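You operate a simulated robot arm through the tools that you are given. There is no shell and no other tool. Be economical: measure what you need, move in short steps, check, and stop when the job is done.

Carry out the task below with a simulated robot arm. There is one attempt and no reset: what you move stays moved.

JOB
Pack the hairpin bundle in the transit case and latch the lid.
Fine: rest the case lid on the lid spot meanwhile and seat it square. Set down upright: hairpin bundle.

It is judged by the outcome, as a careful person would: the job done as asked, and still so three seconds after it is handed in. It fails if anything else is knocked over, pushed out of place, dropped, spilled or broken. Lids that push on must go on centred and level and be pressed home; caps that screw on are set level and turned clockwise until they are tight.

ROBOT AND FRAMES
A 6-joint arm with a two-finger parallel gripper on a trunk, on a base that drives. Base frame: it is fixed to the floor where the robot stands at the start and does not move with it; the origin is under the middle of the robot, x ahead of it, y to its left, z up; the surface under the hand at the start is at about z = 0.85. Lengths are in m, angles in degrees, forces in N, time in s.
Its first joint turns from -166.0 to 166.0 degrees. Places, roughly: case [0.6, 0.1, 0.9]; case latch [0.5, 0.1, 1]; case rim [0.6, 0.1, 1]; lid spot [0.7, 0.5, 0.8]. Payload 3.91 kg.
Tool frame: the origin (TCP) lies between the finger pads and is the grasp point; the fingertips stand 0.03 m ahead of it; z points along the fingers, y is the line along which they close. Largest opening 0.11 m; finger width 0.02, thickness 0.01; the body of the gripper, 0.048 by 0.112 m, starts 0.055 m behind the TCP.
Orientation is that of the tool frame in the base frame, as a unit quaternion [w, x, y, z]. With the fingers straight down and closing along the base's y, the tool's x points along the base's -x, its y along +y and its z along -z.

CONTROLS
- The arm moves only by the tool send_rows. Its argument "commands" is a list of rows, each a list of 2 entries, a list of its own where there are three numbers: the shift along the tool's x, y, z in units of 500 mm (1.0 is 500 mm), then the turn, a rotation vector about the tool's x, y, z in units of 60 degrees (1.0 is 60 degrees). In form: [[[tx, ty, tz], [wx, wy, wz]], ...]. A call has 1 to 10 rows; each row is the pose to reach, as a shift and turn from the pose commanded when the call began, along the tool's axes at that moment. "jaw" is the opening, from 0 (shut) to 1 (fully open), set as the call begins (left out, the last holds). A call with a number of a shift or a turn outside -1 to 1 is refused whole. Each row takes 0.2 s and may step no farther than 0.05 m and 8.6 degrees from the row before; otherwise, or with a gripper value out of range, the whole call is refused. Where a pose cannot be reached the arm comes as near as it can. A force on the tool above 40 N (or 10 N above the force at the start of the call, whichever is more), or a blocked arm, ends the call early, and 0.2 s more pass. Each finger travels about 0.108 m/s and halts on what it meets, pressing with about 23 N; the grip force reading is that of the motor and also rises with nothing between the fingers. The clock runs only during rows and for 0.2 s after the last one: add rows that repeat a pose to give the fingers time. The reply holds the time, the measured pose of the TCP, the force on the tool along the base axes, the opening and the grip force, in the units named above and with some noise, with the torque about the TCP (base axes, N m) and any sound that the robot's microphone picked up, and new pictures: "show" is both (left out), scene, wrist or none.
- Cameras (640 x 400 px; columns grow to the right, rows downward): "scene" is now at [0.5826, 0.2319, 1.2848]; the picture's right is [0.00, -0.17, -0.99], its down [-0.46, -0.87, 0.15] and it looks along [-0.89, 0.45, -0.08] (base axes); focal length 214 px, centre (320, 200). "wrist" rides on the gripper at [0.072, 0.017, -0.103] in the tool frame; the picture's right is [-0.23, 0.97, 0.00], its down [-0.76, -0.18, -0.62] and it looks along [-0.61, -0.14, 0.78] (tool axes); focal length 222 px, centre (320, 200). There is no depth. A picture from a camera that has moved, and an enlarged one, comes with that camera's place and axes in the base frame and with its lens. The place of the scene camera against the robot may be out by one fixed shift of up to 0.012 m in any direction.
- steer(legs): drives the robot by 1 to 6 legs, each [ahead, left, turn to the left] in m, m and degrees, along the robot's own axes; the way and the turn of a leg run together, so that a leg with both is an arc; at most 1.5 m and 180 degrees a leg. The arm and the cameras ride along, it lands a little off, and it stops where it bumps. It gives what a move gives, and a new picture of the scene camera.
- aim_head(pan, tilt): turns the head with the scene camera to pan (to the left, within 80 degrees either way) and tilt (down, from -29 to 69), counted from straight ahead of the robot. It gives what a move gives, and a new picture of the scene camera.
- inspect(camera, box): a new picture of the part [left, top, right, bottom] of that camera's present view, enlarged. No time passes.
- job_done(): hands the job in; it is judged then, once.

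Work in short steps. Places have to be worked out from the pictures, the camera data and where the tool is seen: move nearer, look again, correct. Check each grasp and each placing, and mend what went wrong. You have 120 turns and 260 pictures in all, those below and enlarged ones among them. Open the gripper and draw the arm clear of the work before you hand the job in, unless the task says otherwise; then end with one line.

The tools are called after ">>>" as a command line: name --argument value ..., lists and objects as JSON in quotes. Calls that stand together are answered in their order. send_rows: Moves the arm, as the interface text tells. Its arguments: {"type":"object","properties":{"commands":{"type":"array"},"jaw":{"type":"number"},"show":{"type":"string","enum":["both","scene","wrist","none"]}},"required":["commands"]} The other tools are called the same way: steer (legs) drives the base; aim_head (pan, tilt) turns the head that bears the scene camera; inspect (camera, box) takes an enlarged picture of a part of a camera's view; job_done () hands the job in.

At the start:

```text
t: 0.0
tool_pos: [0.5693, 0.1655, 1.1734]
orientation: [0.0, 0.0, 1.0, 0.0]
force: [-0.6, 0.2, -0.3]
torque: [0.01, 0.02, 0.02]
gripper_width: 0.1101
gripper_force: 0.0
robot x, y, heading: [0.0051, 0.0012, 0.2]
head pan, tilt: [80.2, 62.6]
```

scene: 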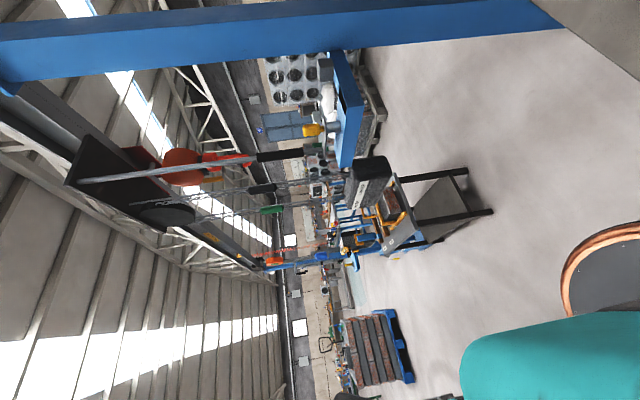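
wrist: 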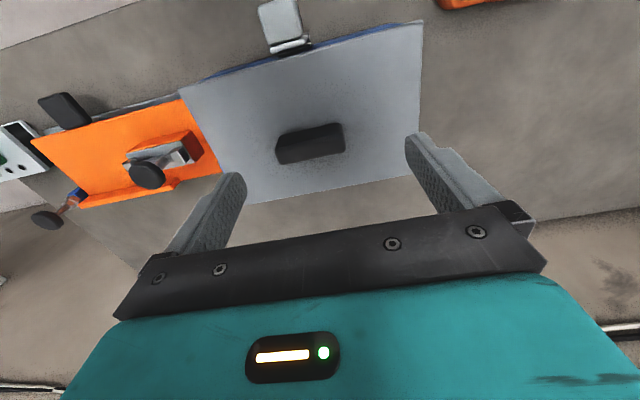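

The scene camera looks away from the bench, so I aim the head to see the work area.

>>> aim_head --pan 0 --tilt 45

>>> inspect --camera "wrist" --box '[0, 0, 440, 275]'

```text
t: 1.5
tool_pos: [0.5696, 0.1654, 1.1722]
orientation: [0.0, -0.001, 1.0, 0.0]
force: [-0.5, 0.7, 0.5]
torque: [0.0, -0.01, 0.03]
gripper_width: 0.1102
gripper_force: 0.1
robot x, y, heading: [-0.0017, 0.0023, 0.2]
head pan, tilt: [0.0, 45.0]
camera scene: at [0.605, 0.1693, 1.2142], right [0.0, -1.0, 0.0], down [-0.71, 0.0, 0.71], along [-0.71, 0.0, -0.71], focal length 214 px, centre (320, 200)
```

scene: 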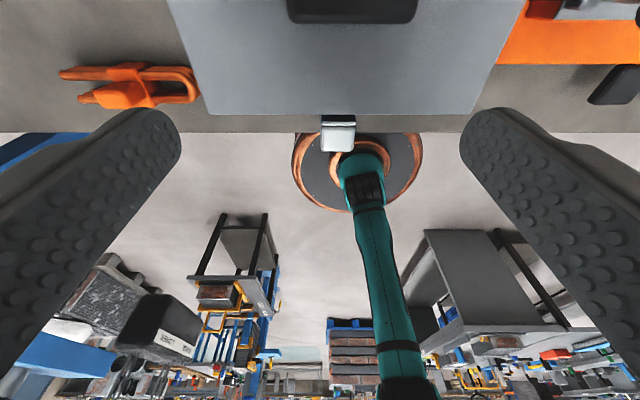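

```text
1.45 times, centred on (220, 138) of wrist
camera zoom: at [0.4967, 0.1817, 1.2744], right [0.23, 0.97, 0.0], down [0.76, -0.18, 0.62], along [0.61, -0.14, -0.78], focal length 323 px, centre (466, 291)
```

zoom: 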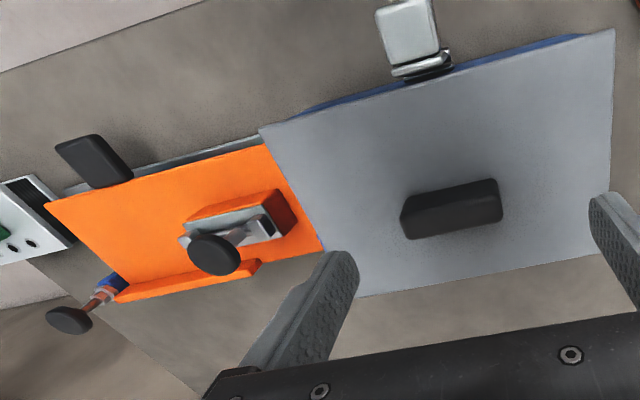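

The scene camera evidently rides near the hand. I try looking straight along its neutral direction.

>>> aim_head --pan 0 --tilt 0

>>> aim_head --pan 0 --tilt -29

>>> aim_head --pan 60 --tilt -20

```text
t: 2.6
tool_pos: [0.5688, 0.1648, 1.1726]
orientation: [-0.001, 0.0, 1.0, 0.0]
force: [0.5, -0.1, 0.8]
torque: [0.02, -0.01, 0.0]
gripper_width: 0.1102
gripper_force: 0.1
robot x, y, heading: [-0.0009, -0.0007, -0.1]
head pan, tilt: [0.0, 0.0]
camera scene: at [0.6759, 0.1692, 1.2055], right [0.0, -1.0, 0.0], down [-1.0, 0.0, 0.0], along [0.0, 0.0, -1.0], focal length 214 px, centre (320, 200)
```

scene: 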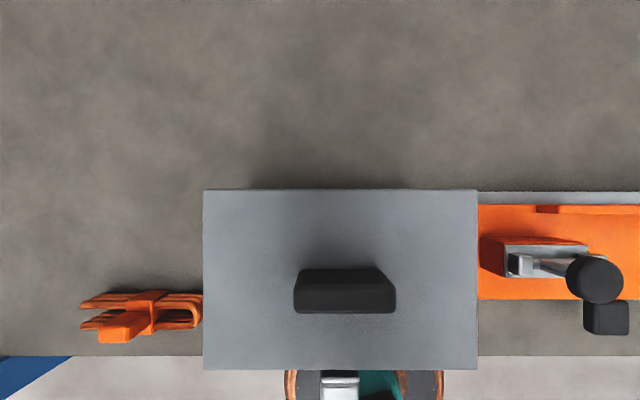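

```text
t: 3.6
tool_pos: [0.569, 0.1666, 1.1732]
orientation: [0.001, 0.0, 1.0, 0.0]
force: [0.2, 0.4, -0.7]
torque: [-0.02, -0.05, -0.01]
gripper_width: 0.11
gripper_force: 0.2
robot x, y, heading: [0.0039, 0.0031, -0.0]
head pan, tilt: [0.0, -28.6]
camera scene: at [0.716, 0.1692, 1.2285], right [0.0, -1.0, 0.0], down [-0.88, 0.0, -0.48], along [0.48, 0.0, -0.88], focal length 214 px, centre (320, 200)
```

scene: 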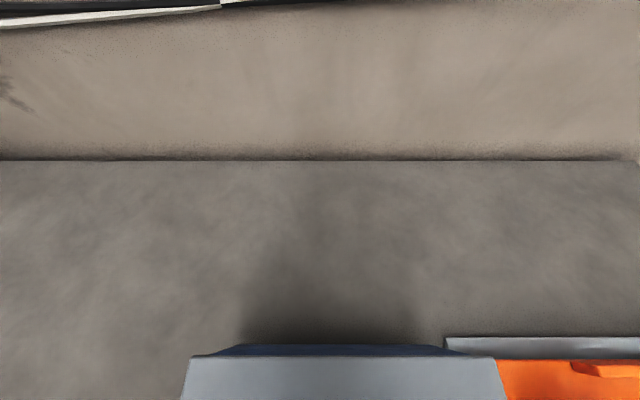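

```text
t: 4.9
tool_pos: [0.5693, 0.165, 1.1718]
orientation: [0.0, 0.0, 1.0, 0.0]
force: [0.2, 0.9, 0.7]
torque: [-0.02, 0.01, 0.02]
gripper_width: 0.11
gripper_force: 0.0
robot x, y, heading: [-0.0021, -0.0004, -0.2]
head pan, tilt: [60.0, -20.0]
camera scene: at [0.7053, 0.235, 1.2575], right [0.0, -0.5, -0.87], down [-0.94, 0.3, -0.17], along [0.34, 0.81, -0.47], focal length 214 px, centre (320, 200)
```

scene: 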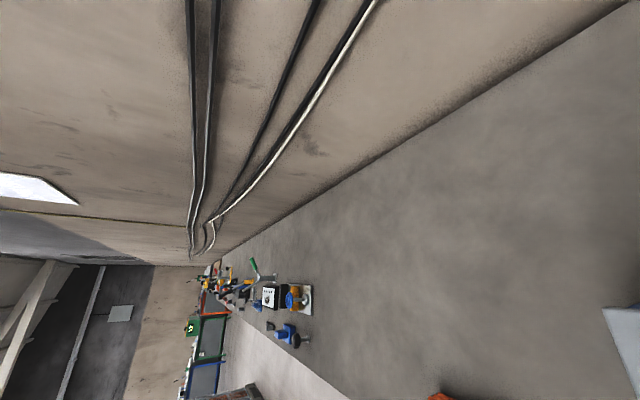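

The camera rides on the hand; at tilt 0 it looks straight down. I raise the arm for an overview with the head straight.

>>> send_rows --commands '[[[0, 0.03, -0.09], [0, 0, 0]], [[0, 0.06, -0.18], [0, 0, 0]], [[0, 0.09, -0.27], [0, 0, 0]], [[0, 0.12, -0.36], [0, 0, 0]], [[0, 0.15, -0.45], [0, 0, 0]], [[0, 0.15, -0.45], [0, 0, 0]]]' --show "none"

>>> aim_head --pan 0 --tilt 0

```text
t: 6.3
tool_pos: [0.558, 0.2303, 1.3033]
orientation: [0.003, 0.0, 1.0, 0.002]
force: [0.3, -0.6, -0.8]
torque: [-0.04, 0.04, 0.01]
gripper_width: 0.11
gripper_force: 0.3
out of reach, approached as far as the arm can: row 3, 4, 5, 6
robot x, y, heading: [0.0024, 0.0015, 0.0]
head pan, tilt: [60.0, -20.0]
```

```text
t: 7.6
tool_pos: [0.5587, 0.2296, 1.3034]
orientation: [0.003, 0.0, 1.0, 0.002]
force: [0.3, 0.5, -0.6]
torque: [-0.01, -0.02, 0.0]
gripper_width: 0.1102
gripper_force: 0.1
robot x, y, heading: [0.0014, 0.0025, -0.1]
head pan, tilt: [0.0, 0.0]
camera scene: at [0.6651, 0.2347, 1.3371], right [0.0, -1.0, 0.0], down [-1.0, 0.0, -0.01], along [0.01, 0.0, -1.0], focal length 214 px, centre (320, 200)
```

scene: 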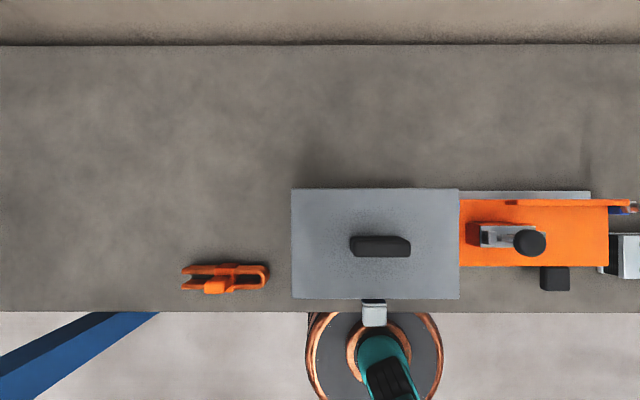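

Lid top works out at z≈0.997, centre ≈(0.599, 0.148), about 0.267×0.176. Let me zoom on the bundle, lid spot area and latch.

>>> inspect --camera "scene" --box '[160, 240, 290, 320]'

>>> inspect --camera "scene" --box '[80, 60, 320, 210]'

>>> inspect --camera "wrist" --box '[0, 0, 640, 400]'

```text
4.92 times, centred on (225, 280) of scene
camera zoom: at [0.6651, 0.2347, 1.3371], right [0.0, -1.0, 0.0], down [-1.0, 0.0, -0.01], along [0.01, 0.0, -1.0], focal length 1056 px, centre (788, -194)
```

zoom: 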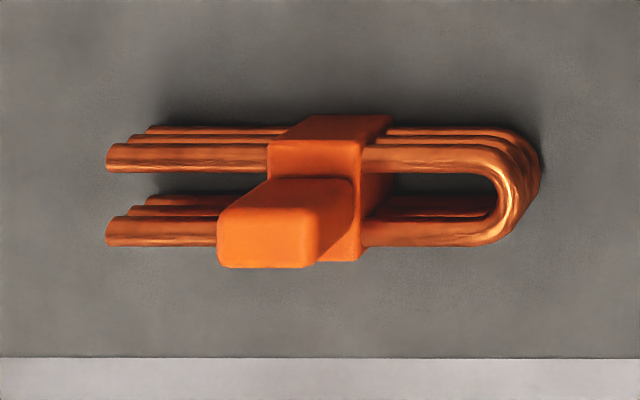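

```text
2.67 times, centred on (200, 135) of scene
camera zoom: at [0.6651, 0.2347, 1.3371], right [0.0, -1.0, 0.0], down [-1.0, 0.0, -0.01], along [0.01, 0.0, -1.0], focal length 572 px, centre (640, 373)
```

zoom: 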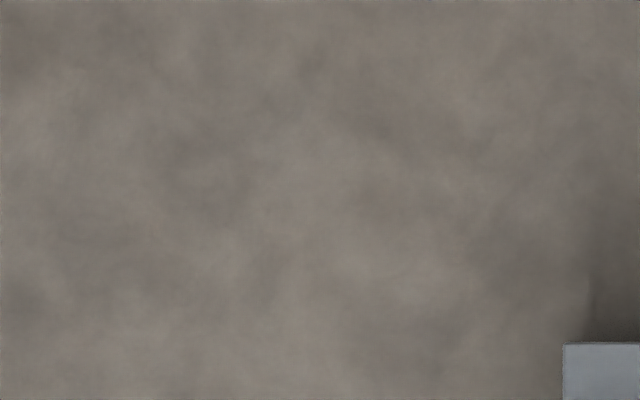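

```text
1.00 times, centred on (320, 200) of wrist (not enlarged: the box is as wide or as high as the picture)
camera zoom: at [0.4853, 0.2469, 1.4047], right [0.23, 0.97, 0.01], down [0.76, -0.18, 0.63], along [0.61, -0.14, -0.78], focal length 222 px, centre (320, 200)
```

zoom: 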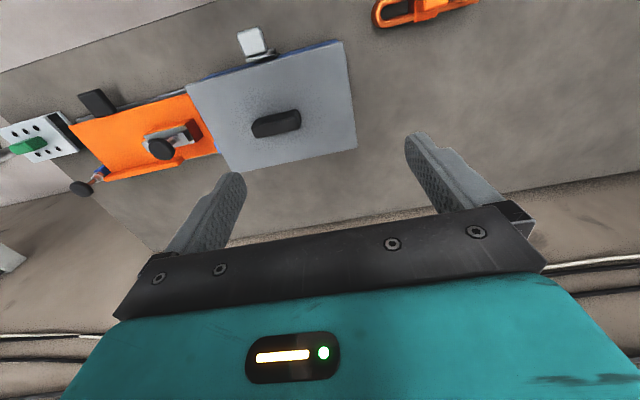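

No lid-spot mark is visible, so I use (0.7, 0.5). Now I draw the hand back to look at the case's front and latch.

>>> send_rows --commands '[[[0.07, -0.02, 0.02], [0, 0, 0]], [[0.14, -0.05, 0.05], [0, 0, 0]], [[0.21, -0.08, 0.1], [0, 0, 0]], [[0.28, -0.11, 0.14], [0, 0, 0]], [[0.35, -0.14, 0.17], [0, 0, 0]], [[0.42, -0.16, 0.2], [0, 0, 0]], [[0.5, -0.16, 0.2], [0, 0, 0]], [[0.5, -0.16, 0.2], [0, 0, 0]]]' --show "none"

>>> aim_head --pan 0 --tilt -29

```text
t: 9.4
tool_pos: [0.3105, 0.1491, 1.2029]
orientation: [0.0, 0.0, 1.0, -0.001]
force: [0.0, -0.4, 0.7]
torque: [0.04, 0.0, 0.01]
gripper_width: 0.1102
gripper_force: 0.1
robot x, y, heading: [-0.0004, 0.0029, 0.2]
head pan, tilt: [0.0, 0.0]
```

```text
t: 10.3
tool_pos: [0.3108, 0.1488, 1.2022]
orientation: [-0.001, 0.0, 1.0, 0.0]
force: [-0.5, 0.0, 0.0]
torque: [-0.01, -0.01, -0.01]
gripper_width: 0.1101
gripper_force: 0.0
robot x, y, heading: [-0.0001, -0.0028, -0.0]
head pan, tilt: [0.0, -28.6]
camera scene: at [0.4572, 0.1531, 1.259], right [0.0, -1.0, 0.0], down [-0.88, 0.0, -0.48], along [0.48, 0.0, -0.88], focal length 214 px, centre (320, 200)
```

scene: 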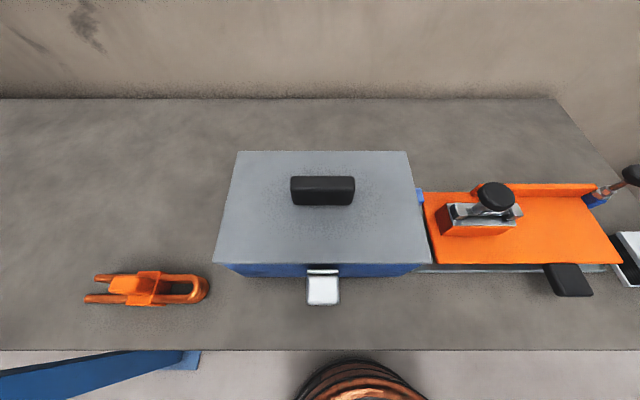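

>>> inspect --camera "scene" --box '[200, 220, 440, 320]'

>>> send_rows --commands '[[[0.06, 0, 0.04], [0, -0.14, 0]], [[0.12, 0, 0.08], [0, -0.28, 0]], [[0.18, 0, 0.12], [0, -0.42, 0]], [[0.18, 0, 0.12], [0, -0.56, 0]], [[0.18, 0, 0.12], [0, -0.56, 0]]]' --show "scene"

```text
2.67 times, centred on (320, 270) of scene
camera zoom: at [0.4572, 0.1531, 1.259], right [0.0, -1.0, 0.0], down [-0.88, 0.0, -0.48], along [0.48, 0.0, -0.88], focal length 572 px, centre (320, 13)
```

zoom: 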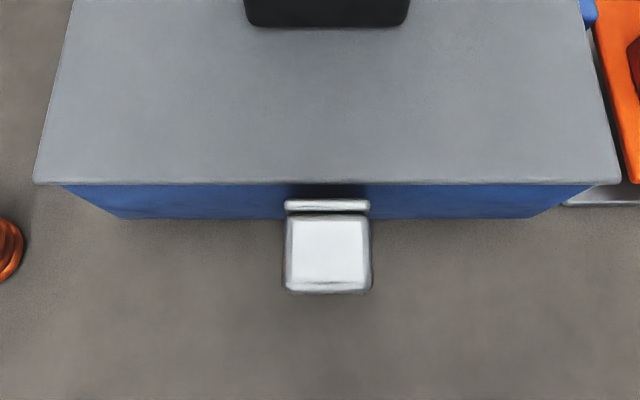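

```text
t: 11.5
tool_pos: [0.2213, 0.1485, 1.144]
orientation: [0.289, 0.0, 0.957, 0.0]
force: [-0.6, -0.2, 0.5]
torque: [-0.02, 0.03, 0.02]
gripper_width: 0.11
gripper_force: 0.2
robot x, y, heading: [-0.0013, 0.0037, 0.2]
head pan, tilt: [0.0, -28.6]
camera scene: at [0.3084, 0.153, 1.2717], right [0.0, -1.0, 0.0], down [-0.46, 0.0, -0.89], along [0.89, 0.0, -0.46], focal length 214 px, centre (320, 200)
```

scene: 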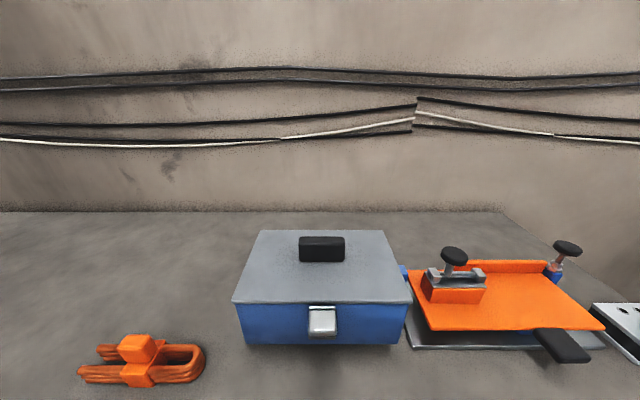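

>>> inspect --camera "scene" --box '[270, 280, 370, 350]'

>>> inspect --camera "scene" --box '[60, 310, 220, 400]'

>>> inspect --camera "scene" --box '[225, 220, 435, 350]'

```text
5.71 times, centred on (320, 315) of scene
camera zoom: at [0.3084, 0.153, 1.2717], right [0.0, -1.0, 0.0], down [-0.46, 0.0, -0.89], along [0.89, 0.0, -0.46], focal length 1226 px, centre (320, -457)
```

zoom: 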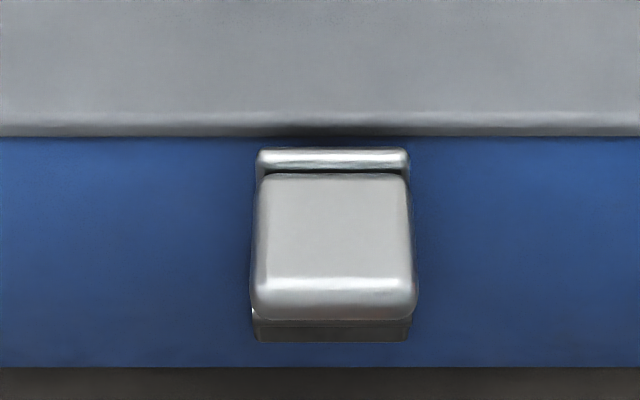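

```text
4.00 times, centred on (140, 355) of scene
camera zoom: at [0.3084, 0.153, 1.2717], right [0.0, -1.0, 0.0], down [-0.46, 0.0, -0.89], along [0.89, 0.0, -0.46], focal length 858 px, centre (1040, -420)
```

zoom: 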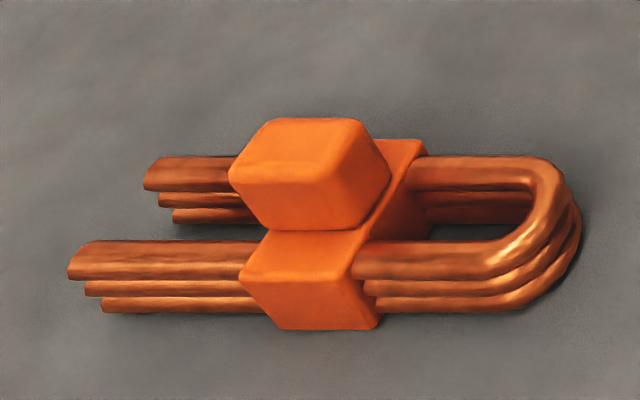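

```text
3.05 times, centred on (330, 285) of scene
camera zoom: at [0.3084, 0.153, 1.2717], right [0.0, -1.0, 0.0], down [-0.46, 0.0, -0.89], along [0.89, 0.0, -0.46], focal length 654 px, centre (290, -59)
```

zoom: 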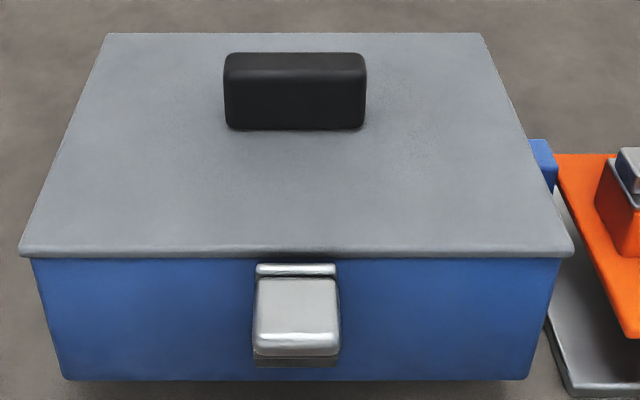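

The latch lever appears to stick out horizontally at z≈1.0, x 0.47–0.50 (open). I want a side view of it to learn which way it closes.

>>> send_rows --commands '[[[-0.003, 0.05, 0.06], [0, 0.1, 0]], [[-0.006, 0.1, 0.12], [0, 0.2, 0]], [[-0.01, 0.15, 0.18], [0, 0.3, 0]], [[-0.013, 0.2, 0.24], [0, 0.4, 0]], [[-0.016, 0.25, 0.3], [0, 0.5, 0]], [[-0.02, 0.3, 0.36], [0, 0.56, 0]], [[-0.023, 0.34, 0.42], [0, 0.56, 0]], [[-0.023, 0.34, 0.471], [0, 0.56, 0]], [[-0.023, 0.34, 0.471], [0, 0.56, 0]]]' --show "none"

>>> aim_head --pan -80 --tilt 0

```text
t: 13.5
tool_pos: [0.36, 0.3184, 0.9539]
orientation: [0.0, -0.001, 1.0, 0.0]
force: [0.2, 0.7, 0.0]
torque: [0.01, -0.01, 0.0]
gripper_width: 0.1101
gripper_force: 0.1
robot x, y, heading: [-0.002, -0.0006, -0.1]
head pan, tilt: [0.0, -28.6]
```

```text
t: 15.0
tool_pos: [0.3603, 0.3186, 0.9549]
orientation: [0.001, 0.0, 1.0, 0.0]
force: [0.4, -0.7, 0.1]
torque: [-0.01, 0.0, -0.04]
gripper_width: 0.1104
gripper_force: 0.0
robot x, y, heading: [0.0011, 0.0008, 0.1]
head pan, tilt: [-80.0, 0.0]
camera scene: at [0.4678, 0.2347, 1.0619], right [0.0, -0.17, 0.98], down [-1.0, 0.0, 0.0], along [0.0, -0.98, -0.17], focal length 214 px, centre (320, 200)
```

scene: 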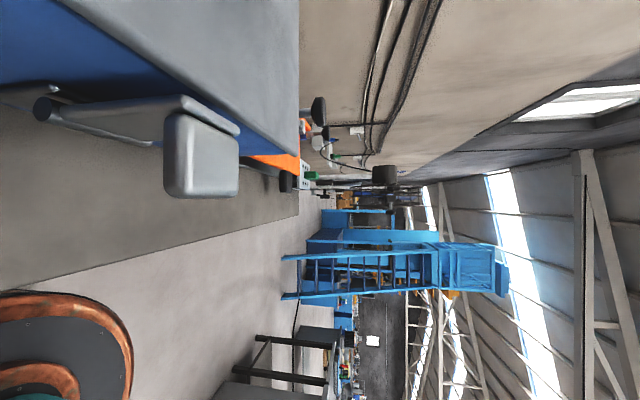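

>>> inspect --camera "scene" --box '[0, 50, 320, 250]'

```text
2.00 times, centred on (160, 150) of scene
camera zoom: at [0.4678, 0.2347, 1.0619], right [0.0, -0.17, 0.98], down [-1.0, 0.0, 0.0], along [0.0, -0.98, -0.17], focal length 429 px, centre (640, 300)
```

zoom: 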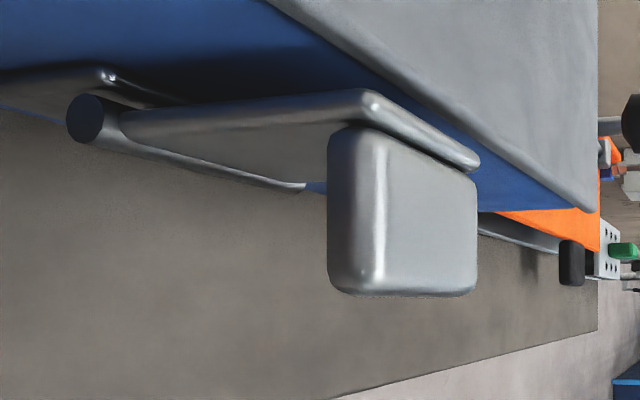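

The latch is a lever hinged at z≈0.94 on the case front, with a plate standing vertically up to z≈1.0 and a tab (x 0.47–0.50, y 0.13–0.17) sticking out: it looks latched. I bring the open hand above the tab to grip it along y and look.

>>> send_rows --commands '[[[0, 0, -0.1], [0, 0, 0]], [[0, 0, -0.2], [0, 0, 0]], [[0, -0.03, -0.28], [0, 0, 0]], [[-0.05, -0.11, -0.28], [0, 0, 0]], [[-0.1, -0.19, -0.28], [0, 0, 0]], [[-0.16, -0.26, -0.28], [0, 0, 0]], [[-0.21, -0.337, -0.28], [0, 0, 0]], [[-0.25, -0.337, -0.25], [0, 0, 0]], [[-0.25, -0.337, -0.2], [0, 0, 0]], [[-0.25, -0.337, -0.2], [0, 0, 0]]]' --show "wrist"

>>> aim_head --pan 0 --tilt 45

```text
t: 17.2
tool_pos: [0.4847, 0.1491, 1.0534]
orientation: [0.0, 0.0, 1.0, 0.0]
force: [-1.1, 0.2, 0.2]
torque: [-0.02, -0.02, 0.02]
gripper_width: 0.1101
gripper_force: 0.2
robot x, y, heading: [-0.0012, -0.0, -0.1]
head pan, tilt: [-80.0, 0.0]
camera wrist: at [0.4127, 0.1665, 1.1551], right [0.23, 0.97, 0.0], down [0.76, -0.18, 0.62], along [0.61, -0.14, -0.78], focal length 222 px, centre (320, 200)
```

wrist: 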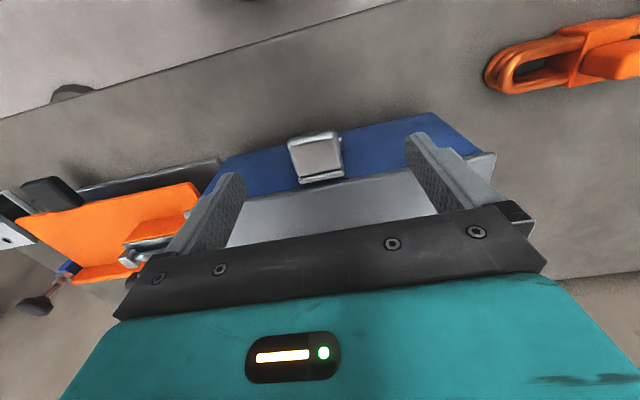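

```text
t: 18.8
tool_pos: [0.4862, 0.1488, 1.0527]
orientation: [0.001, 0.0, 1.0, 0.0]
force: [-0.2, -0.7, -0.6]
torque: [-0.02, 0.01, -0.01]
gripper_width: 0.1101
gripper_force: 0.1
robot x, y, heading: [0.0046, 0.0018, 0.1]
head pan, tilt: [0.0, 45.0]
camera scene: at [0.5211, 0.1541, 1.0952], right [0.0, -1.0, 0.0], down [-0.71, 0.0, 0.71], along [-0.71, 0.0, -0.71], focal length 214 px, centre (320, 200)
```

scene: 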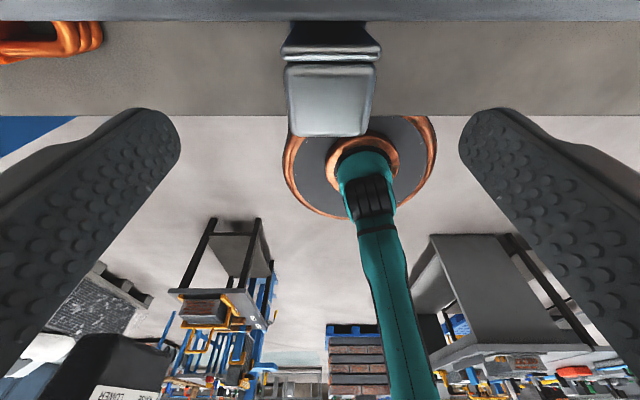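

Wrist view puts the tab centre near (0.492, 0.145). I lower the hand around it, fingers open.

>>> send_rows --commands '[[[-0.012, -0.009, 0], [0, 0, 0]], [[-0.012, -0.009, 0.05], [0, 0, 0]], [[-0.012, -0.009, 0.1], [0, 0, 0]], [[-0.012, -0.009, 0.1], [0, 0, 0]]]'

```text
t: 19.8
tool_pos: [0.492, 0.1468, 1.0037]
orientation: [0.0, 0.0, 1.0, 0.0]
force: [-0.6, 0.5, -0.3]
torque: [0.02, 0.0, -0.04]
gripper_width: 0.1101
gripper_force: 0.1
robot x, y, heading: [-0.0, 0.0007, 0.2]
head pan, tilt: [0.0, 45.0]
camera scene: at [0.5272, 0.1501, 1.0455], right [0.0, -1.0, 0.0], down [-0.71, 0.0, 0.71], along [-0.71, 0.0, -0.71], focal length 214 px, centre (320, 200)
camera wrist: at [0.4188, 0.1626, 1.1057], right [0.23, 0.97, 0.0], down [0.76, -0.18, 0.62], along [0.61, -0.14, -0.78], focal length 222 px, centre (320, 200)
```

scene: 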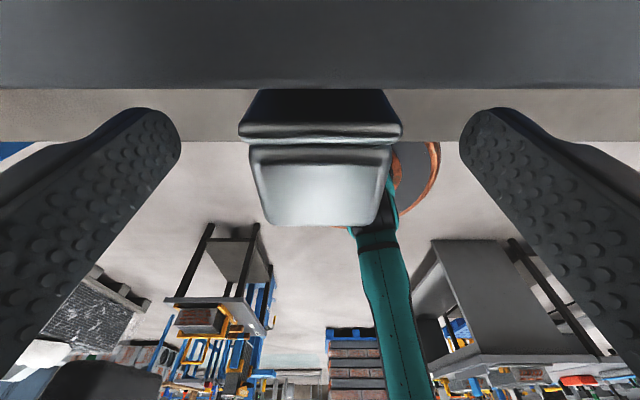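
wrist: 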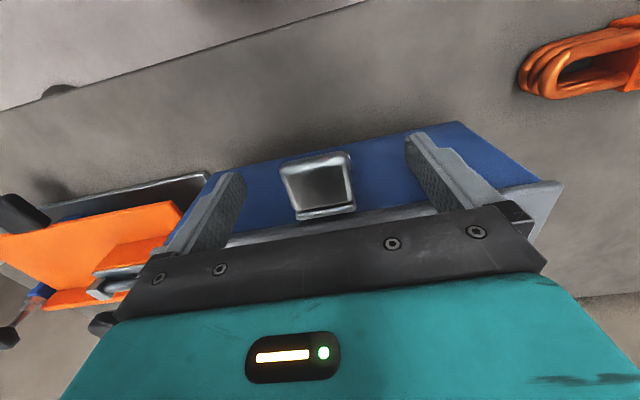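

The tab sits between the fingers. I close on it.

>>> send_rows --commands '[[[0, 0, 0], [0, 0, 0]], [[0, 0, 0], [0, 0, 0]], [[0, 0, 0], [0, 0, 0]], [[0, 0, 0], [0, 0, 0]]]' --jaw 0

```text
t: 20.8
tool_pos: [0.4919, 0.1462, 1.0033]
orientation: [0.0, 0.0, 1.0, 0.0]
force: [0.4, -1.4, -1.0]
torque: [-0.06, 0.03, -0.02]
gripper_width: 0.0377
gripper_force: 44.9
robot x, y, heading: [-0.0008, -0.0015, -0.3]
head pan, tilt: [0.0, 45.0]
camera scene: at [0.5272, 0.15, 1.0456], right [0.0, -1.0, 0.0], down [-0.71, 0.0, 0.71], along [-0.71, 0.0, -0.71], focal length 214 px, centre (320, 200)
camera wrist: at [0.4188, 0.1625, 1.1057], right [0.23, 0.97, 0.0], down [0.76, -0.18, 0.62], along [0.61, -0.14, -0.78], focal length 222 px, centre (320, 200)
```

scene: 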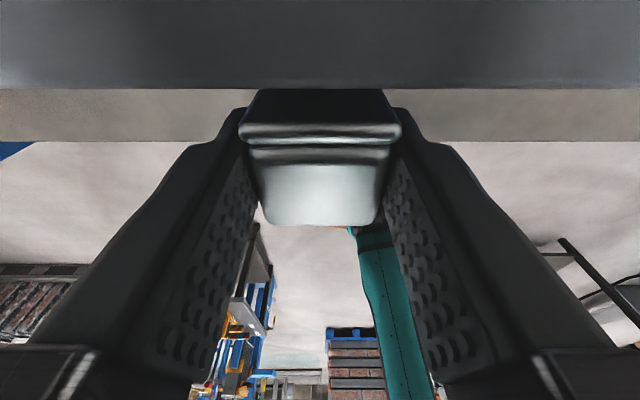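
wrist: 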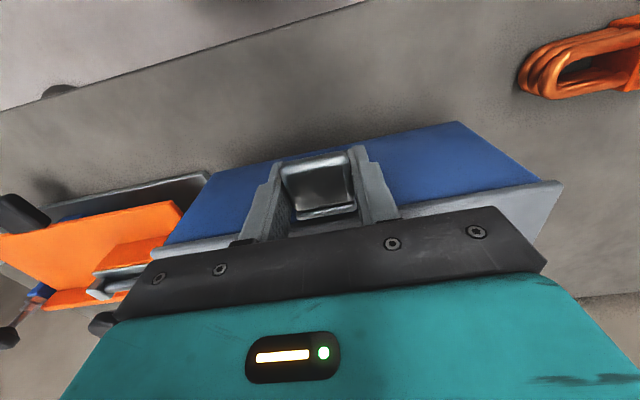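

Gripped (0.038 wide). I swing it outward a little about its hinge, watching force and sound.

>>> send_rows --commands '[[[0.009, 0, 0.003], [0, -0.067, 0]], [[0.018, 0, 0.007], [0, -0.133, 0]], [[0.027, 0, 0.0115], [0, -0.2, 0]], [[0.035, 0, 0.016], [0, -0.267, 0]]]' --show "scene"

```text
t: 21.8
tool_pos: [0.4737, 0.1461, 0.9954]
orientation: [0.14, 0.0, 0.99, 0.001]
force: [7.6, 0.5, 11.0]
torque: [0.14, -0.75, 0.31]
gripper_width: 0.0376
gripper_force: 44.7
robot x, y, heading: [-0.0029, -0.0004, 0.1]
head pan, tilt: [0.0, 45.0]
camera scene: at [0.4948, 0.15, 1.0462], right [0.0, -1.0, 0.0], down [-0.88, 0.0, 0.48], along [-0.48, 0.0, -0.88], focal length 214 px, centre (320, 200)
```

scene: 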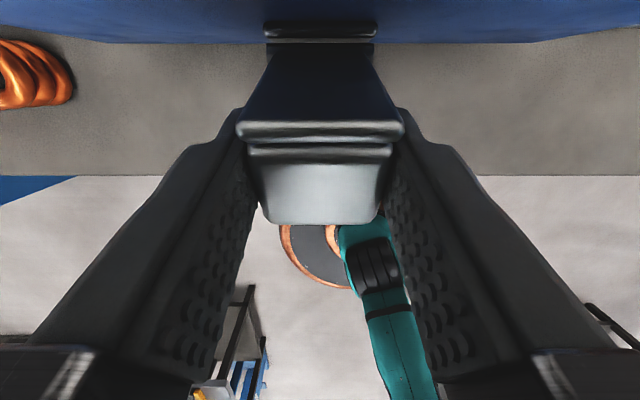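

It swings freely. I continue to about 56° open.

>>> send_rows --commands '[[[0.018, 0, 0.007], [0, -0.133, 0]], [[0.035, 0, 0.016], [0, -0.267, 0]], [[0.05, 0, 0.0277], [0, -0.4, 0]], [[0.064, 0, 0.041], [0, -0.533, 0]], [[0.0755, 0, 0.0566], [0, -0.667, 0]], [[0.0755, 0, 0.0566], [0, -0.667, 0]]]' --show "scene"

```text
t: 23.2
tool_pos: [0.4463, 0.1464, 0.9559]
orientation: [0.469, 0.0, 0.883, 0.0]
force: [20.9, 5.0, -1.1]
torque: [-0.19, -0.18, 0.12]
gripper_width: 0.0378
gripper_force: 45.2
robot x, y, heading: [0.0007, -0.0006, 0.1]
head pan, tilt: [0.0, 45.0]
camera scene: at [0.4245, 0.15, 1.0097], right [0.0, -1.0, 0.0], down [-0.98, 0.0, -0.19], along [0.19, 0.0, -0.98], focal length 214 px, centre (320, 200)
```

scene: 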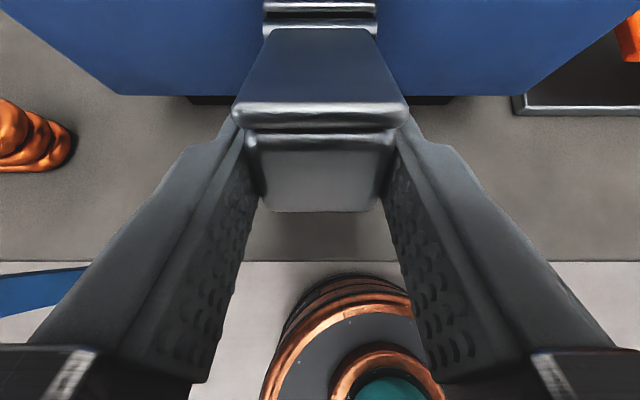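

Lever is about 56° open. I release and back off along the tool axis, then check it stays.

>>> send_rows --commands '[[[0, 0, 0], [0, 0, 0]], [[0, 0, 0], [0, 0, 0]], [[0, 0, 0], [0, 0, 0]], [[0, 0, -0.06], [0, 0, 0]], [[0, 0, -0.14], [0, 0, 0]], [[0, 0, -0.2], [0, 0, 0]]]' --jaw 1 --show "scene"

```text
t: 24.6
tool_pos: [0.363, 0.1445, 1.0136]
orientation: [0.469, 0.001, 0.883, -0.001]
force: [0.3, -0.5, 0.8]
torque: [0.02, 0.0, 0.02]
gripper_width: 0.11
gripper_force: 0.2
robot x, y, heading: [-0.0014, -0.0, -0.1]
head pan, tilt: [0.0, 45.0]
camera scene: at [0.3398, 0.1501, 1.0669], right [0.0, -1.0, 0.0], down [-0.98, 0.0, -0.19], along [0.19, 0.0, -0.98], focal length 214 px, centre (320, 200)
```

scene: 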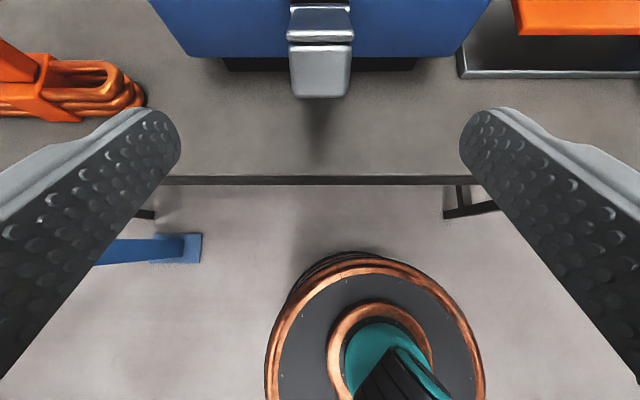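

Lever stays open. Now I level the hand and raise it clear of the case.

>>> send_rows --commands '[[[-0.041, 0, -0.008], [0, 0.133, 0]], [[-0.083, 0, -0.017], [0, 0.267, 0]], [[-0.125, 0, -0.025], [0, 0.4, 0]], [[-0.166, 0, -0.034], [0, 0.533, 0]], [[-0.208, 0, -0.042], [0, 0.667, 0]], [[-0.25, 0, -0.05], [0, 0.8, 0]], [[-0.291, 0, -0.059], [0, 0.933, 0]], [[-0.291, 0, -0.059], [0, 0.933, 0]]]' --show "none"

>>> send_rows --commands '[[[-0.05, 0, 0], [0, 0, -0.14]], [[-0.1, 0, 0], [0, 0, -0.28]], [[-0.15, 0, 0], [0, 0, -0.42]], [[-0.2, 0, 0], [0, 0, -0.56]], [[-0.25, 0, 0], [0, 0, -0.7]], [[-0.3, 0, 0], [0, 0, -0.84]], [[-0.34, 0, 0], [0, 0, -0.98]]]' --show "none"

>>> send_rows --commands '[[[0, 0, 0], [0, 0, -0.13]], [[0, 0, 0], [0, 0, -0.26]], [[0, 0, 0], [0, 0, -0.39]], [[0, 0, 0], [0, 0, -0.52]], [[0, 0, 0], [0, 0, -0.52]]]'

```text
t: 26.4
tool_pos: [0.4202, 0.1451, 1.1506]
orientation: [0.001, 0.0, 1.0, 0.0]
force: [1.0, -0.1, 1.0]
torque: [-0.01, 0.0, -0.01]
gripper_width: 0.1099
gripper_force: 0.1
robot x, y, heading: [-0.0, 0.003, -0.2]
head pan, tilt: [0.0, 45.0]
```

```text
t: 28.0
tool_pos: [0.5901, 0.1438, 1.1497]
orientation: [0.001, -0.493, 0.87, 0.0]
force: [-0.1, 0.0, -0.2]
torque: [0.01, -0.01, -0.01]
gripper_width: 0.11
gripper_force: 0.0
robot x, y, heading: [0.0013, 0.0015, -0.1]
head pan, tilt: [0.0, 45.0]
```

```text
t: 29.2
tool_pos: [0.5906, 0.1459, 1.15]
orientation: [-0.001, 0.708, -0.706, 0.001]
force: [0.0, -0.5, -0.3]
torque: [-0.02, -0.01, -0.02]
gripper_width: 0.1097
gripper_force: 0.1
robot x, y, heading: [0.0037, 0.001, 0.1]
head pan, tilt: [0.0, 45.0]
camera scene: at [0.5863, 0.1888, 1.1926], right [1.0, 0.0, 0.0], down [0.0, -0.71, 0.71], along [0.0, -0.71, -0.71], focal length 214 px, centre (320, 200)
camera wrist: at [0.5726, 0.0729, 1.2527], right [-0.97, 0.23, 0.0], down [0.18, 0.76, 0.62], along [0.14, 0.61, -0.78], focal length 222 px, centre (320, 200)
```

scene: 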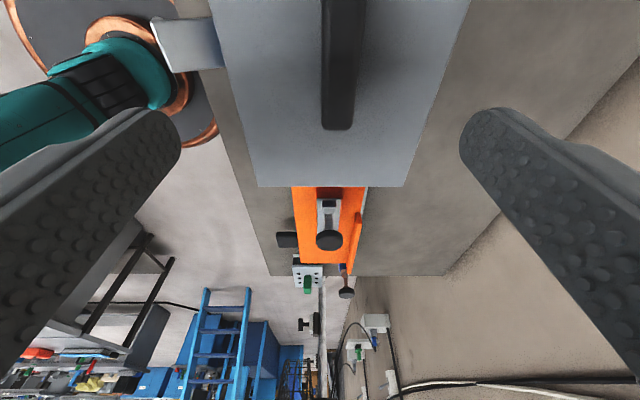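
wrist: 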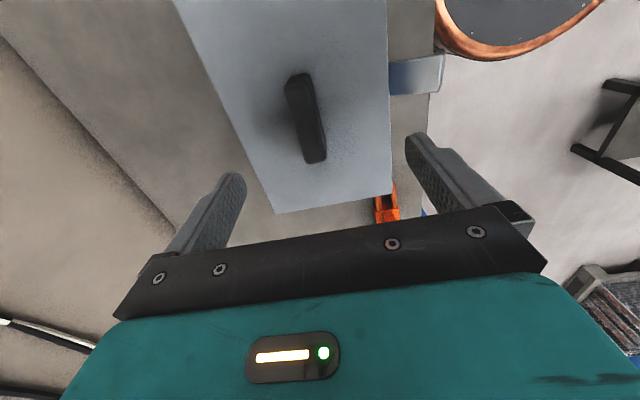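

>>> inspect --camera "wrist" --box '[200, 40, 420, 220]'

>>> aim_head --pan 0 --tilt 25

```text
2.22 times, centred on (310, 130) of wrist
camera zoom: at [0.5726, 0.0729, 1.2527], right [-0.97, 0.23, 0.0], down [0.18, 0.76, 0.62], along [0.14, 0.61, -0.78], focal length 494 px, centre (342, 356)
```

zoom: 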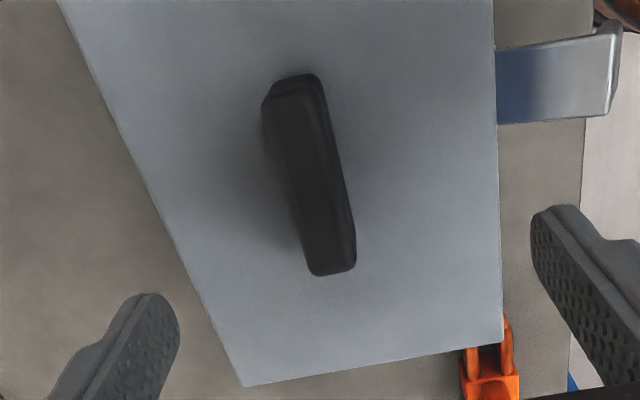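

```text
t: 30.0
tool_pos: [0.5894, 0.1458, 1.1499]
orientation: [0.0, -0.707, 0.707, -0.002]
force: [0.3, 0.7, -0.2]
torque: [0.02, 0.0, -0.01]
gripper_width: 0.1102
gripper_force: 0.0
robot x, y, heading: [-0.0027, 0.0011, -0.0]
head pan, tilt: [0.0, 25.0]
camera scene: at [0.5863, 0.2193, 1.1818], right [1.0, 0.0, 0.0], down [0.0, -0.91, 0.42], along [0.0, -0.42, -0.91], focal length 214 px, centre (320, 200)
```

scene: 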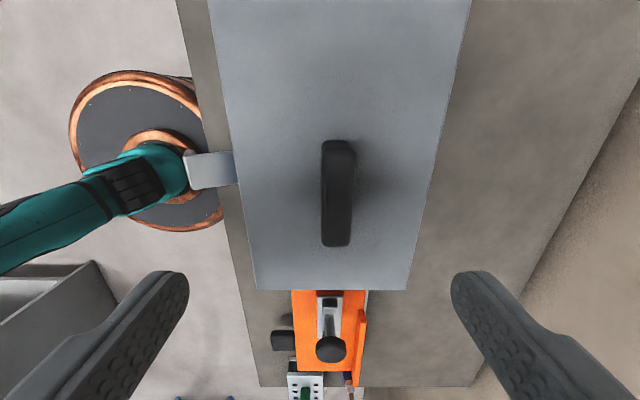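

Handle centre ≈(0.602, 0.148), lid top ≈1.0. I descend to grip the handle across x.

>>> send_rows --commands '[[[-0.006, -0.024, 0.06], [0, 0, 0]], [[-0.006, -0.024, 0.12], [0, 0, 0]], [[-0.006, -0.024, 0.18], [0, 0, 0]], [[-0.006, -0.024, 0.205], [0, 0, 0]], [[-0.006, -0.024, 0.228], [0, 0, 0]], [[-0.006, -0.024, 0.228], [0, 0, 0]]]'

```text
t: 31.4
tool_pos: [0.6018, 0.1487, 1.0377]
orientation: [-0.002, 0.708, -0.706, 0.0]
force: [2.1, 0.5, 25.0]
torque: [0.0, 1.4, -0.08]
gripper_width: 0.1088
gripper_force: 0.0
robot x, y, heading: [0.0008, -0.0003, -0.0]
head pan, tilt: [0.0, 25.0]
camera scene: at [0.5977, 0.2226, 1.0692], right [1.0, 0.0, 0.0], down [0.0, -0.91, 0.42], along [0.0, -0.42, -0.91], focal length 214 px, centre (320, 200)
camera wrist: at [0.5836, 0.0761, 1.14], right [-0.97, 0.23, 0.0], down [0.18, 0.76, 0.62], along [0.14, 0.61, -0.78], focal length 222 px, centre (320, 200)
```

scene: 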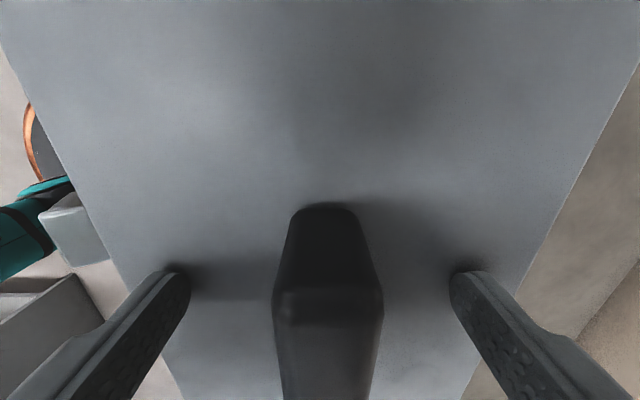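
wrist: 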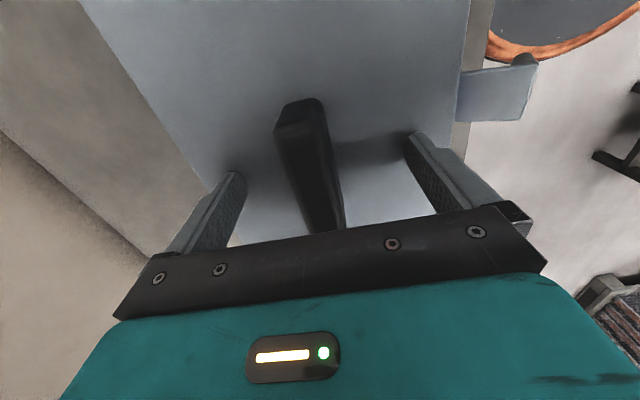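

Fingertips touch the lid (lid top ≈1.008). I lift 5 mm and close on the handle.

>>> send_rows --commands '[[[0, -0.004, -0.012], [0, 0, 0]], [[0, -0.004, -0.012], [0, 0, 0]]]' --show "none"

>>> send_rows --commands '[[[0, 0, 0], [0, 0, 0]], [[0, 0, 0], [0, 0, 0]], [[0, 0, 0], [0, 0, 0]], [[0, 0, 0], [0, 0, 0]], [[0, 0, 0], [0, 0, 0]]]' --jaw 0

```text
t: 32.0
tool_pos: [0.6039, 0.1492, 1.0421]
orientation: [0.0, 0.707, -0.707, 0.0]
force: [-0.7, -0.2, 1.4]
torque: [0.0, 0.01, -0.01]
gripper_width: 0.1098
gripper_force: 0.0
robot x, y, heading: [-0.0007, -0.0026, 0.3]
head pan, tilt: [0.0, 25.0]
```

```text
t: 33.2
tool_pos: [0.6032, 0.1493, 1.0427]
orientation: [0.0, 0.707, -0.707, 0.001]
force: [1.1, -0.3, 0.3]
torque: [-0.06, 0.1, 0.05]
gripper_width: 0.0242
gripper_force: 23.1
robot x, y, heading: [0.0023, 0.0031, 0.2]
head pan, tilt: [0.0, 25.0]
camera scene: at [0.6001, 0.2228, 1.074], right [1.0, 0.0, 0.0], down [0.0, -0.91, 0.42], along [0.0, -0.42, -0.91], focal length 214 px, centre (320, 200)
camera wrist: at [0.5863, 0.0763, 1.1449], right [-0.97, 0.23, 0.0], down [0.18, 0.76, 0.62], along [0.14, 0.61, -0.78], focal length 222 px, centre (320, 200)
```

scene: 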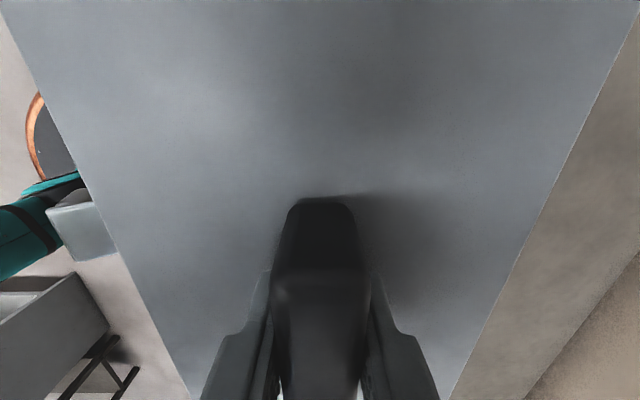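
wrist: 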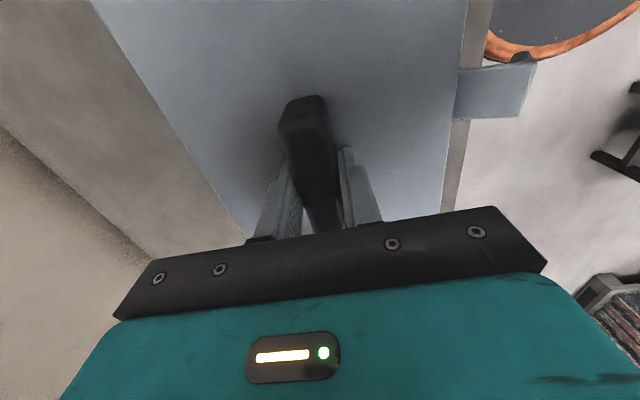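

Handle gripped (24 mm) at seated pose (0.6032, 0.1493, 1.0427). Lift slowly.

>>> send_rows --commands '[[[0, 0, -0.01], [0, 0, 0]], [[0, 0, -0.02], [0, 0, 0]], [[0, 0, -0.04], [0, 0, 0]], [[0, 0, -0.08], [0, 0, 0]], [[0, 0, -0.08], [0, 0, 0]]]' --show "scene"

```text
t: 34.4
tool_pos: [0.6039, 0.1481, 1.083]
orientation: [0.0, -0.707, 0.707, 0.0]
force: [0.0, -0.2, -3.5]
torque: [0.01, 0.01, 0.01]
gripper_width: 0.0242
gripper_force: 22.3
robot x, y, heading: [-0.0012, -0.0023, -0.1]
head pan, tilt: [0.0, 25.0]
camera scene: at [0.6001, 0.222, 1.1139], right [1.0, 0.0, 0.0], down [0.0, -0.91, 0.42], along [0.0, -0.42, -0.91], focal length 214 px, centre (320, 200)
```

scene: 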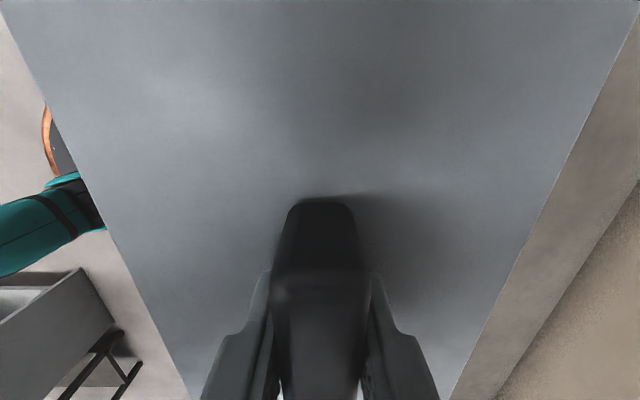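

Lid is free (3.5 N). I carry it to above the lid spot (0.70, 0.50).

>>> send_rows --commands '[[[0, 0, -0.08], [0, 0, 0]], [[-0.088, -0.024, -0.08], [0, 0, 0]], [[-0.176, -0.048, -0.08], [0, 0, 0]], [[-0.264, -0.072, -0.08], [0, 0, 0]], [[-0.352, -0.096, -0.08], [0, 0, 0]], [[-0.44, -0.12, -0.08], [0, 0, 0]], [[-0.528, -0.144, -0.08], [0, 0, 0]], [[-0.616, -0.168, -0.08], [0, 0, 0]], [[-0.704, -0.192, -0.08], [0, 0, 0]], [[-0.704, -0.192, -0.08], [0, 0, 0]]]' --show "both"

```text
t: 36.6
tool_pos: [0.7002, 0.5016, 1.1236]
orientation: [0.001, 0.708, -0.706, 0.0]
force: [0.3, -0.2, -4.2]
torque: [0.03, 0.01, 0.0]
gripper_width: 0.0238
gripper_force: 23.1
robot x, y, heading: [0.0032, 0.001, 0.0]
head pan, tilt: [0.0, 25.0]
camera scene: at [0.6965, 0.5744, 1.1539], right [1.0, 0.0, 0.0], down [0.0, -0.91, 0.42], along [0.0, -0.42, -0.91], focal length 214 px, centre (320, 200)
camera wrist: at [0.6826, 0.4279, 1.2249], right [-0.97, 0.23, 0.0], down [0.18, 0.76, 0.62], along [0.14, 0.61, -0.78], focal length 222 px, centre (320, 200)
```

scene: 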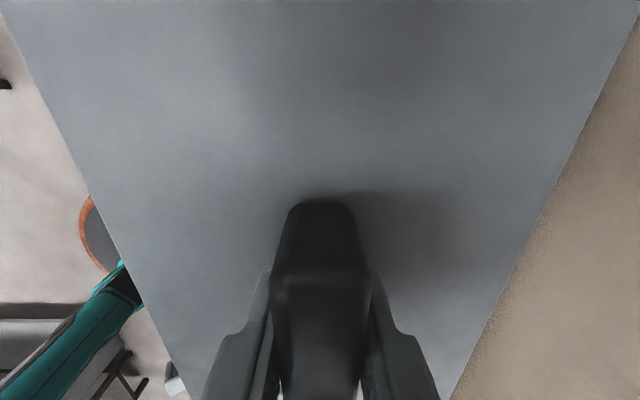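
wrist: 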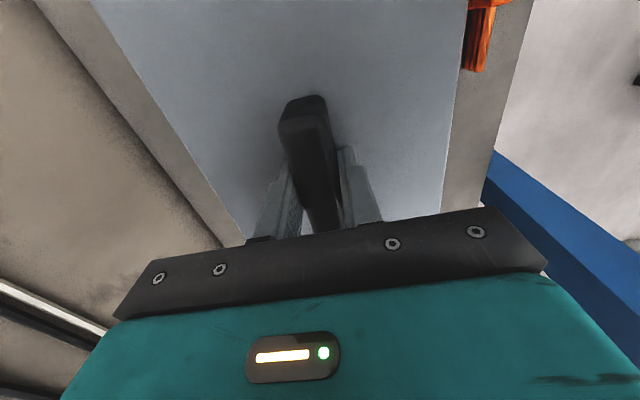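

Lower to just above the table.

>>> send_rows --commands '[[[0, 0, 0.09], [0, 0, 0]], [[0, 0, 0.18], [0, 0, 0]], [[0, 0, 0.27], [0, 0, 0]], [[0, 0, 0.34], [0, 0, 0]], [[0, 0, 0.38], [0, 0, 0]], [[0, 0, 0.4], [0, 0, 0]], [[0, 0, 0.4], [0, 0, 0]]]' --show "scene"

>>> send_rows --commands '[[[0, 0, 0.01], [0, 0, 0]], [[0, 0, 0.02], [0, 0, 0]], [[0, 0, 0.03], [0, 0, 0]], [[0, 0, 0.036], [0, 0, 0]]]' --show "none"

```text
t: 38.2
tool_pos: [0.7009, 0.5003, 0.9229]
orientation: [0.0, -0.707, 0.707, -0.001]
force: [-0.6, 0.5, -3.3]
torque: [-0.04, 0.01, -0.01]
gripper_width: 0.024
gripper_force: 23.3
robot x, y, heading: [-0.0003, -0.0023, -0.2]
head pan, tilt: [0.0, 25.0]
camera scene: at [0.6969, 0.5746, 0.9536], right [1.0, 0.0, 0.0], down [0.0, -0.91, 0.42], along [0.0, -0.42, -0.91], focal length 214 px, centre (320, 200)
```

scene: 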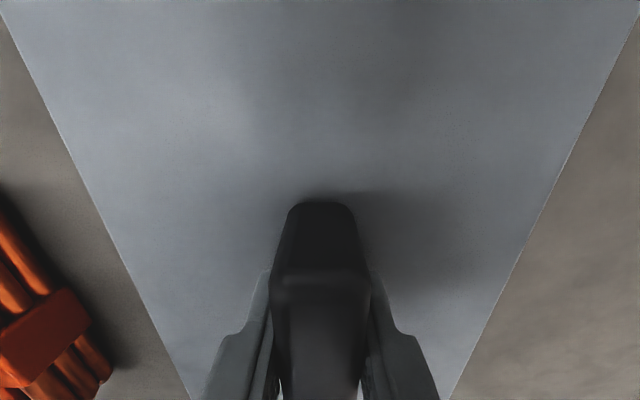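

```text
t: 39.2
tool_pos: [0.6999, 0.4999, 0.9051]
orientation: [0.001, -0.707, 0.707, -0.001]
force: [-0.5, 0.4, -3.0]
torque: [0.02, 0.03, -0.01]
gripper_width: 0.024
gripper_force: 23.1
robot x, y, heading: [0.0003, 0.0003, 0.0]
head pan, tilt: [0.0, 25.0]
```

Still free (−3 N); continue in small steps.

>>> send_rows --commands '[[[0, 0, 0.004], [0, 0, 0]], [[0, 0, 0.008], [0, 0, 0]], [[0, 0, 0.012], [0, 0, 0]]]' --show "none"

>>> send_rows --commands '[[[0, 0, 0.004], [0, 0, 0]], [[0, 0, 0.008], [0, 0, 0]]]' --show "none"

```text
t: 40.0
tool_pos: [0.7005, 0.5, 0.8982]
orientation: [0.001, -0.706, 0.708, 0.0]
force: [0.4, -0.7, -1.6]
torque: [0.18, 0.12, -0.05]
gripper_width: 0.024
gripper_force: 23.2
robot x, y, heading: [-0.0017, 0.0006, 0.0]
head pan, tilt: [0.0, 25.0]
```

```text
t: 40.6
tool_pos: [0.6989, 0.5002, 0.8965]
orientation: [0.001, -0.707, 0.707, 0.0]
force: [2.8, 1.5, 16.8]
torque: [0.05, 0.38, 0.01]
gripper_width: 0.0237
gripper_force: 22.9
robot x, y, heading: [-0.0016, 0.0016, 0.0]
head pan, tilt: [0.0, 25.0]
```

Lid rests on the table (TCP 0.897). Ease off, release and rise.

>>> send_rows --commands '[[[0, 0, -0.005], [0, 0, 0]], [[0, 0, -0.005], [0, 0, 0]]]' --show "none"

>>> send_rows --commands '[[[0, 0, 0], [0, 0, 0]], [[0, 0, 0], [0, 0, 0]], [[0, 0, 0], [0, 0, 0]], [[0, 0, -0.05], [0, 0, 0]], [[0, 0, -0.14], [0, 0, 0]], [[0, 0, -0.24], [0, 0, 0]], [[0.02, 0.08, -0.34], [0, 0, 0]], [[0.04, 0.16, -0.42], [0, 0, 0]], [[0.06, 0.24, -0.42], [0, 0, 0]], [[0.1, 0.32, -0.42], [0, 0, 0]]]' --jaw 1 --show "both"

```text
t: 41.2
tool_pos: [0.7004, 0.5017, 0.897]
orientation: [0.0, 0.707, -0.707, 0.0]
force: [0.0, 0.2, -2.9]
torque: [0.03, -0.01, -0.01]
gripper_width: 0.0239
gripper_force: 23.1
robot x, y, heading: [0.0009, 0.0027, -0.3]
head pan, tilt: [0.0, 25.0]
```

```text
refused: row 7 steps farther than a row can; nothing moved
```

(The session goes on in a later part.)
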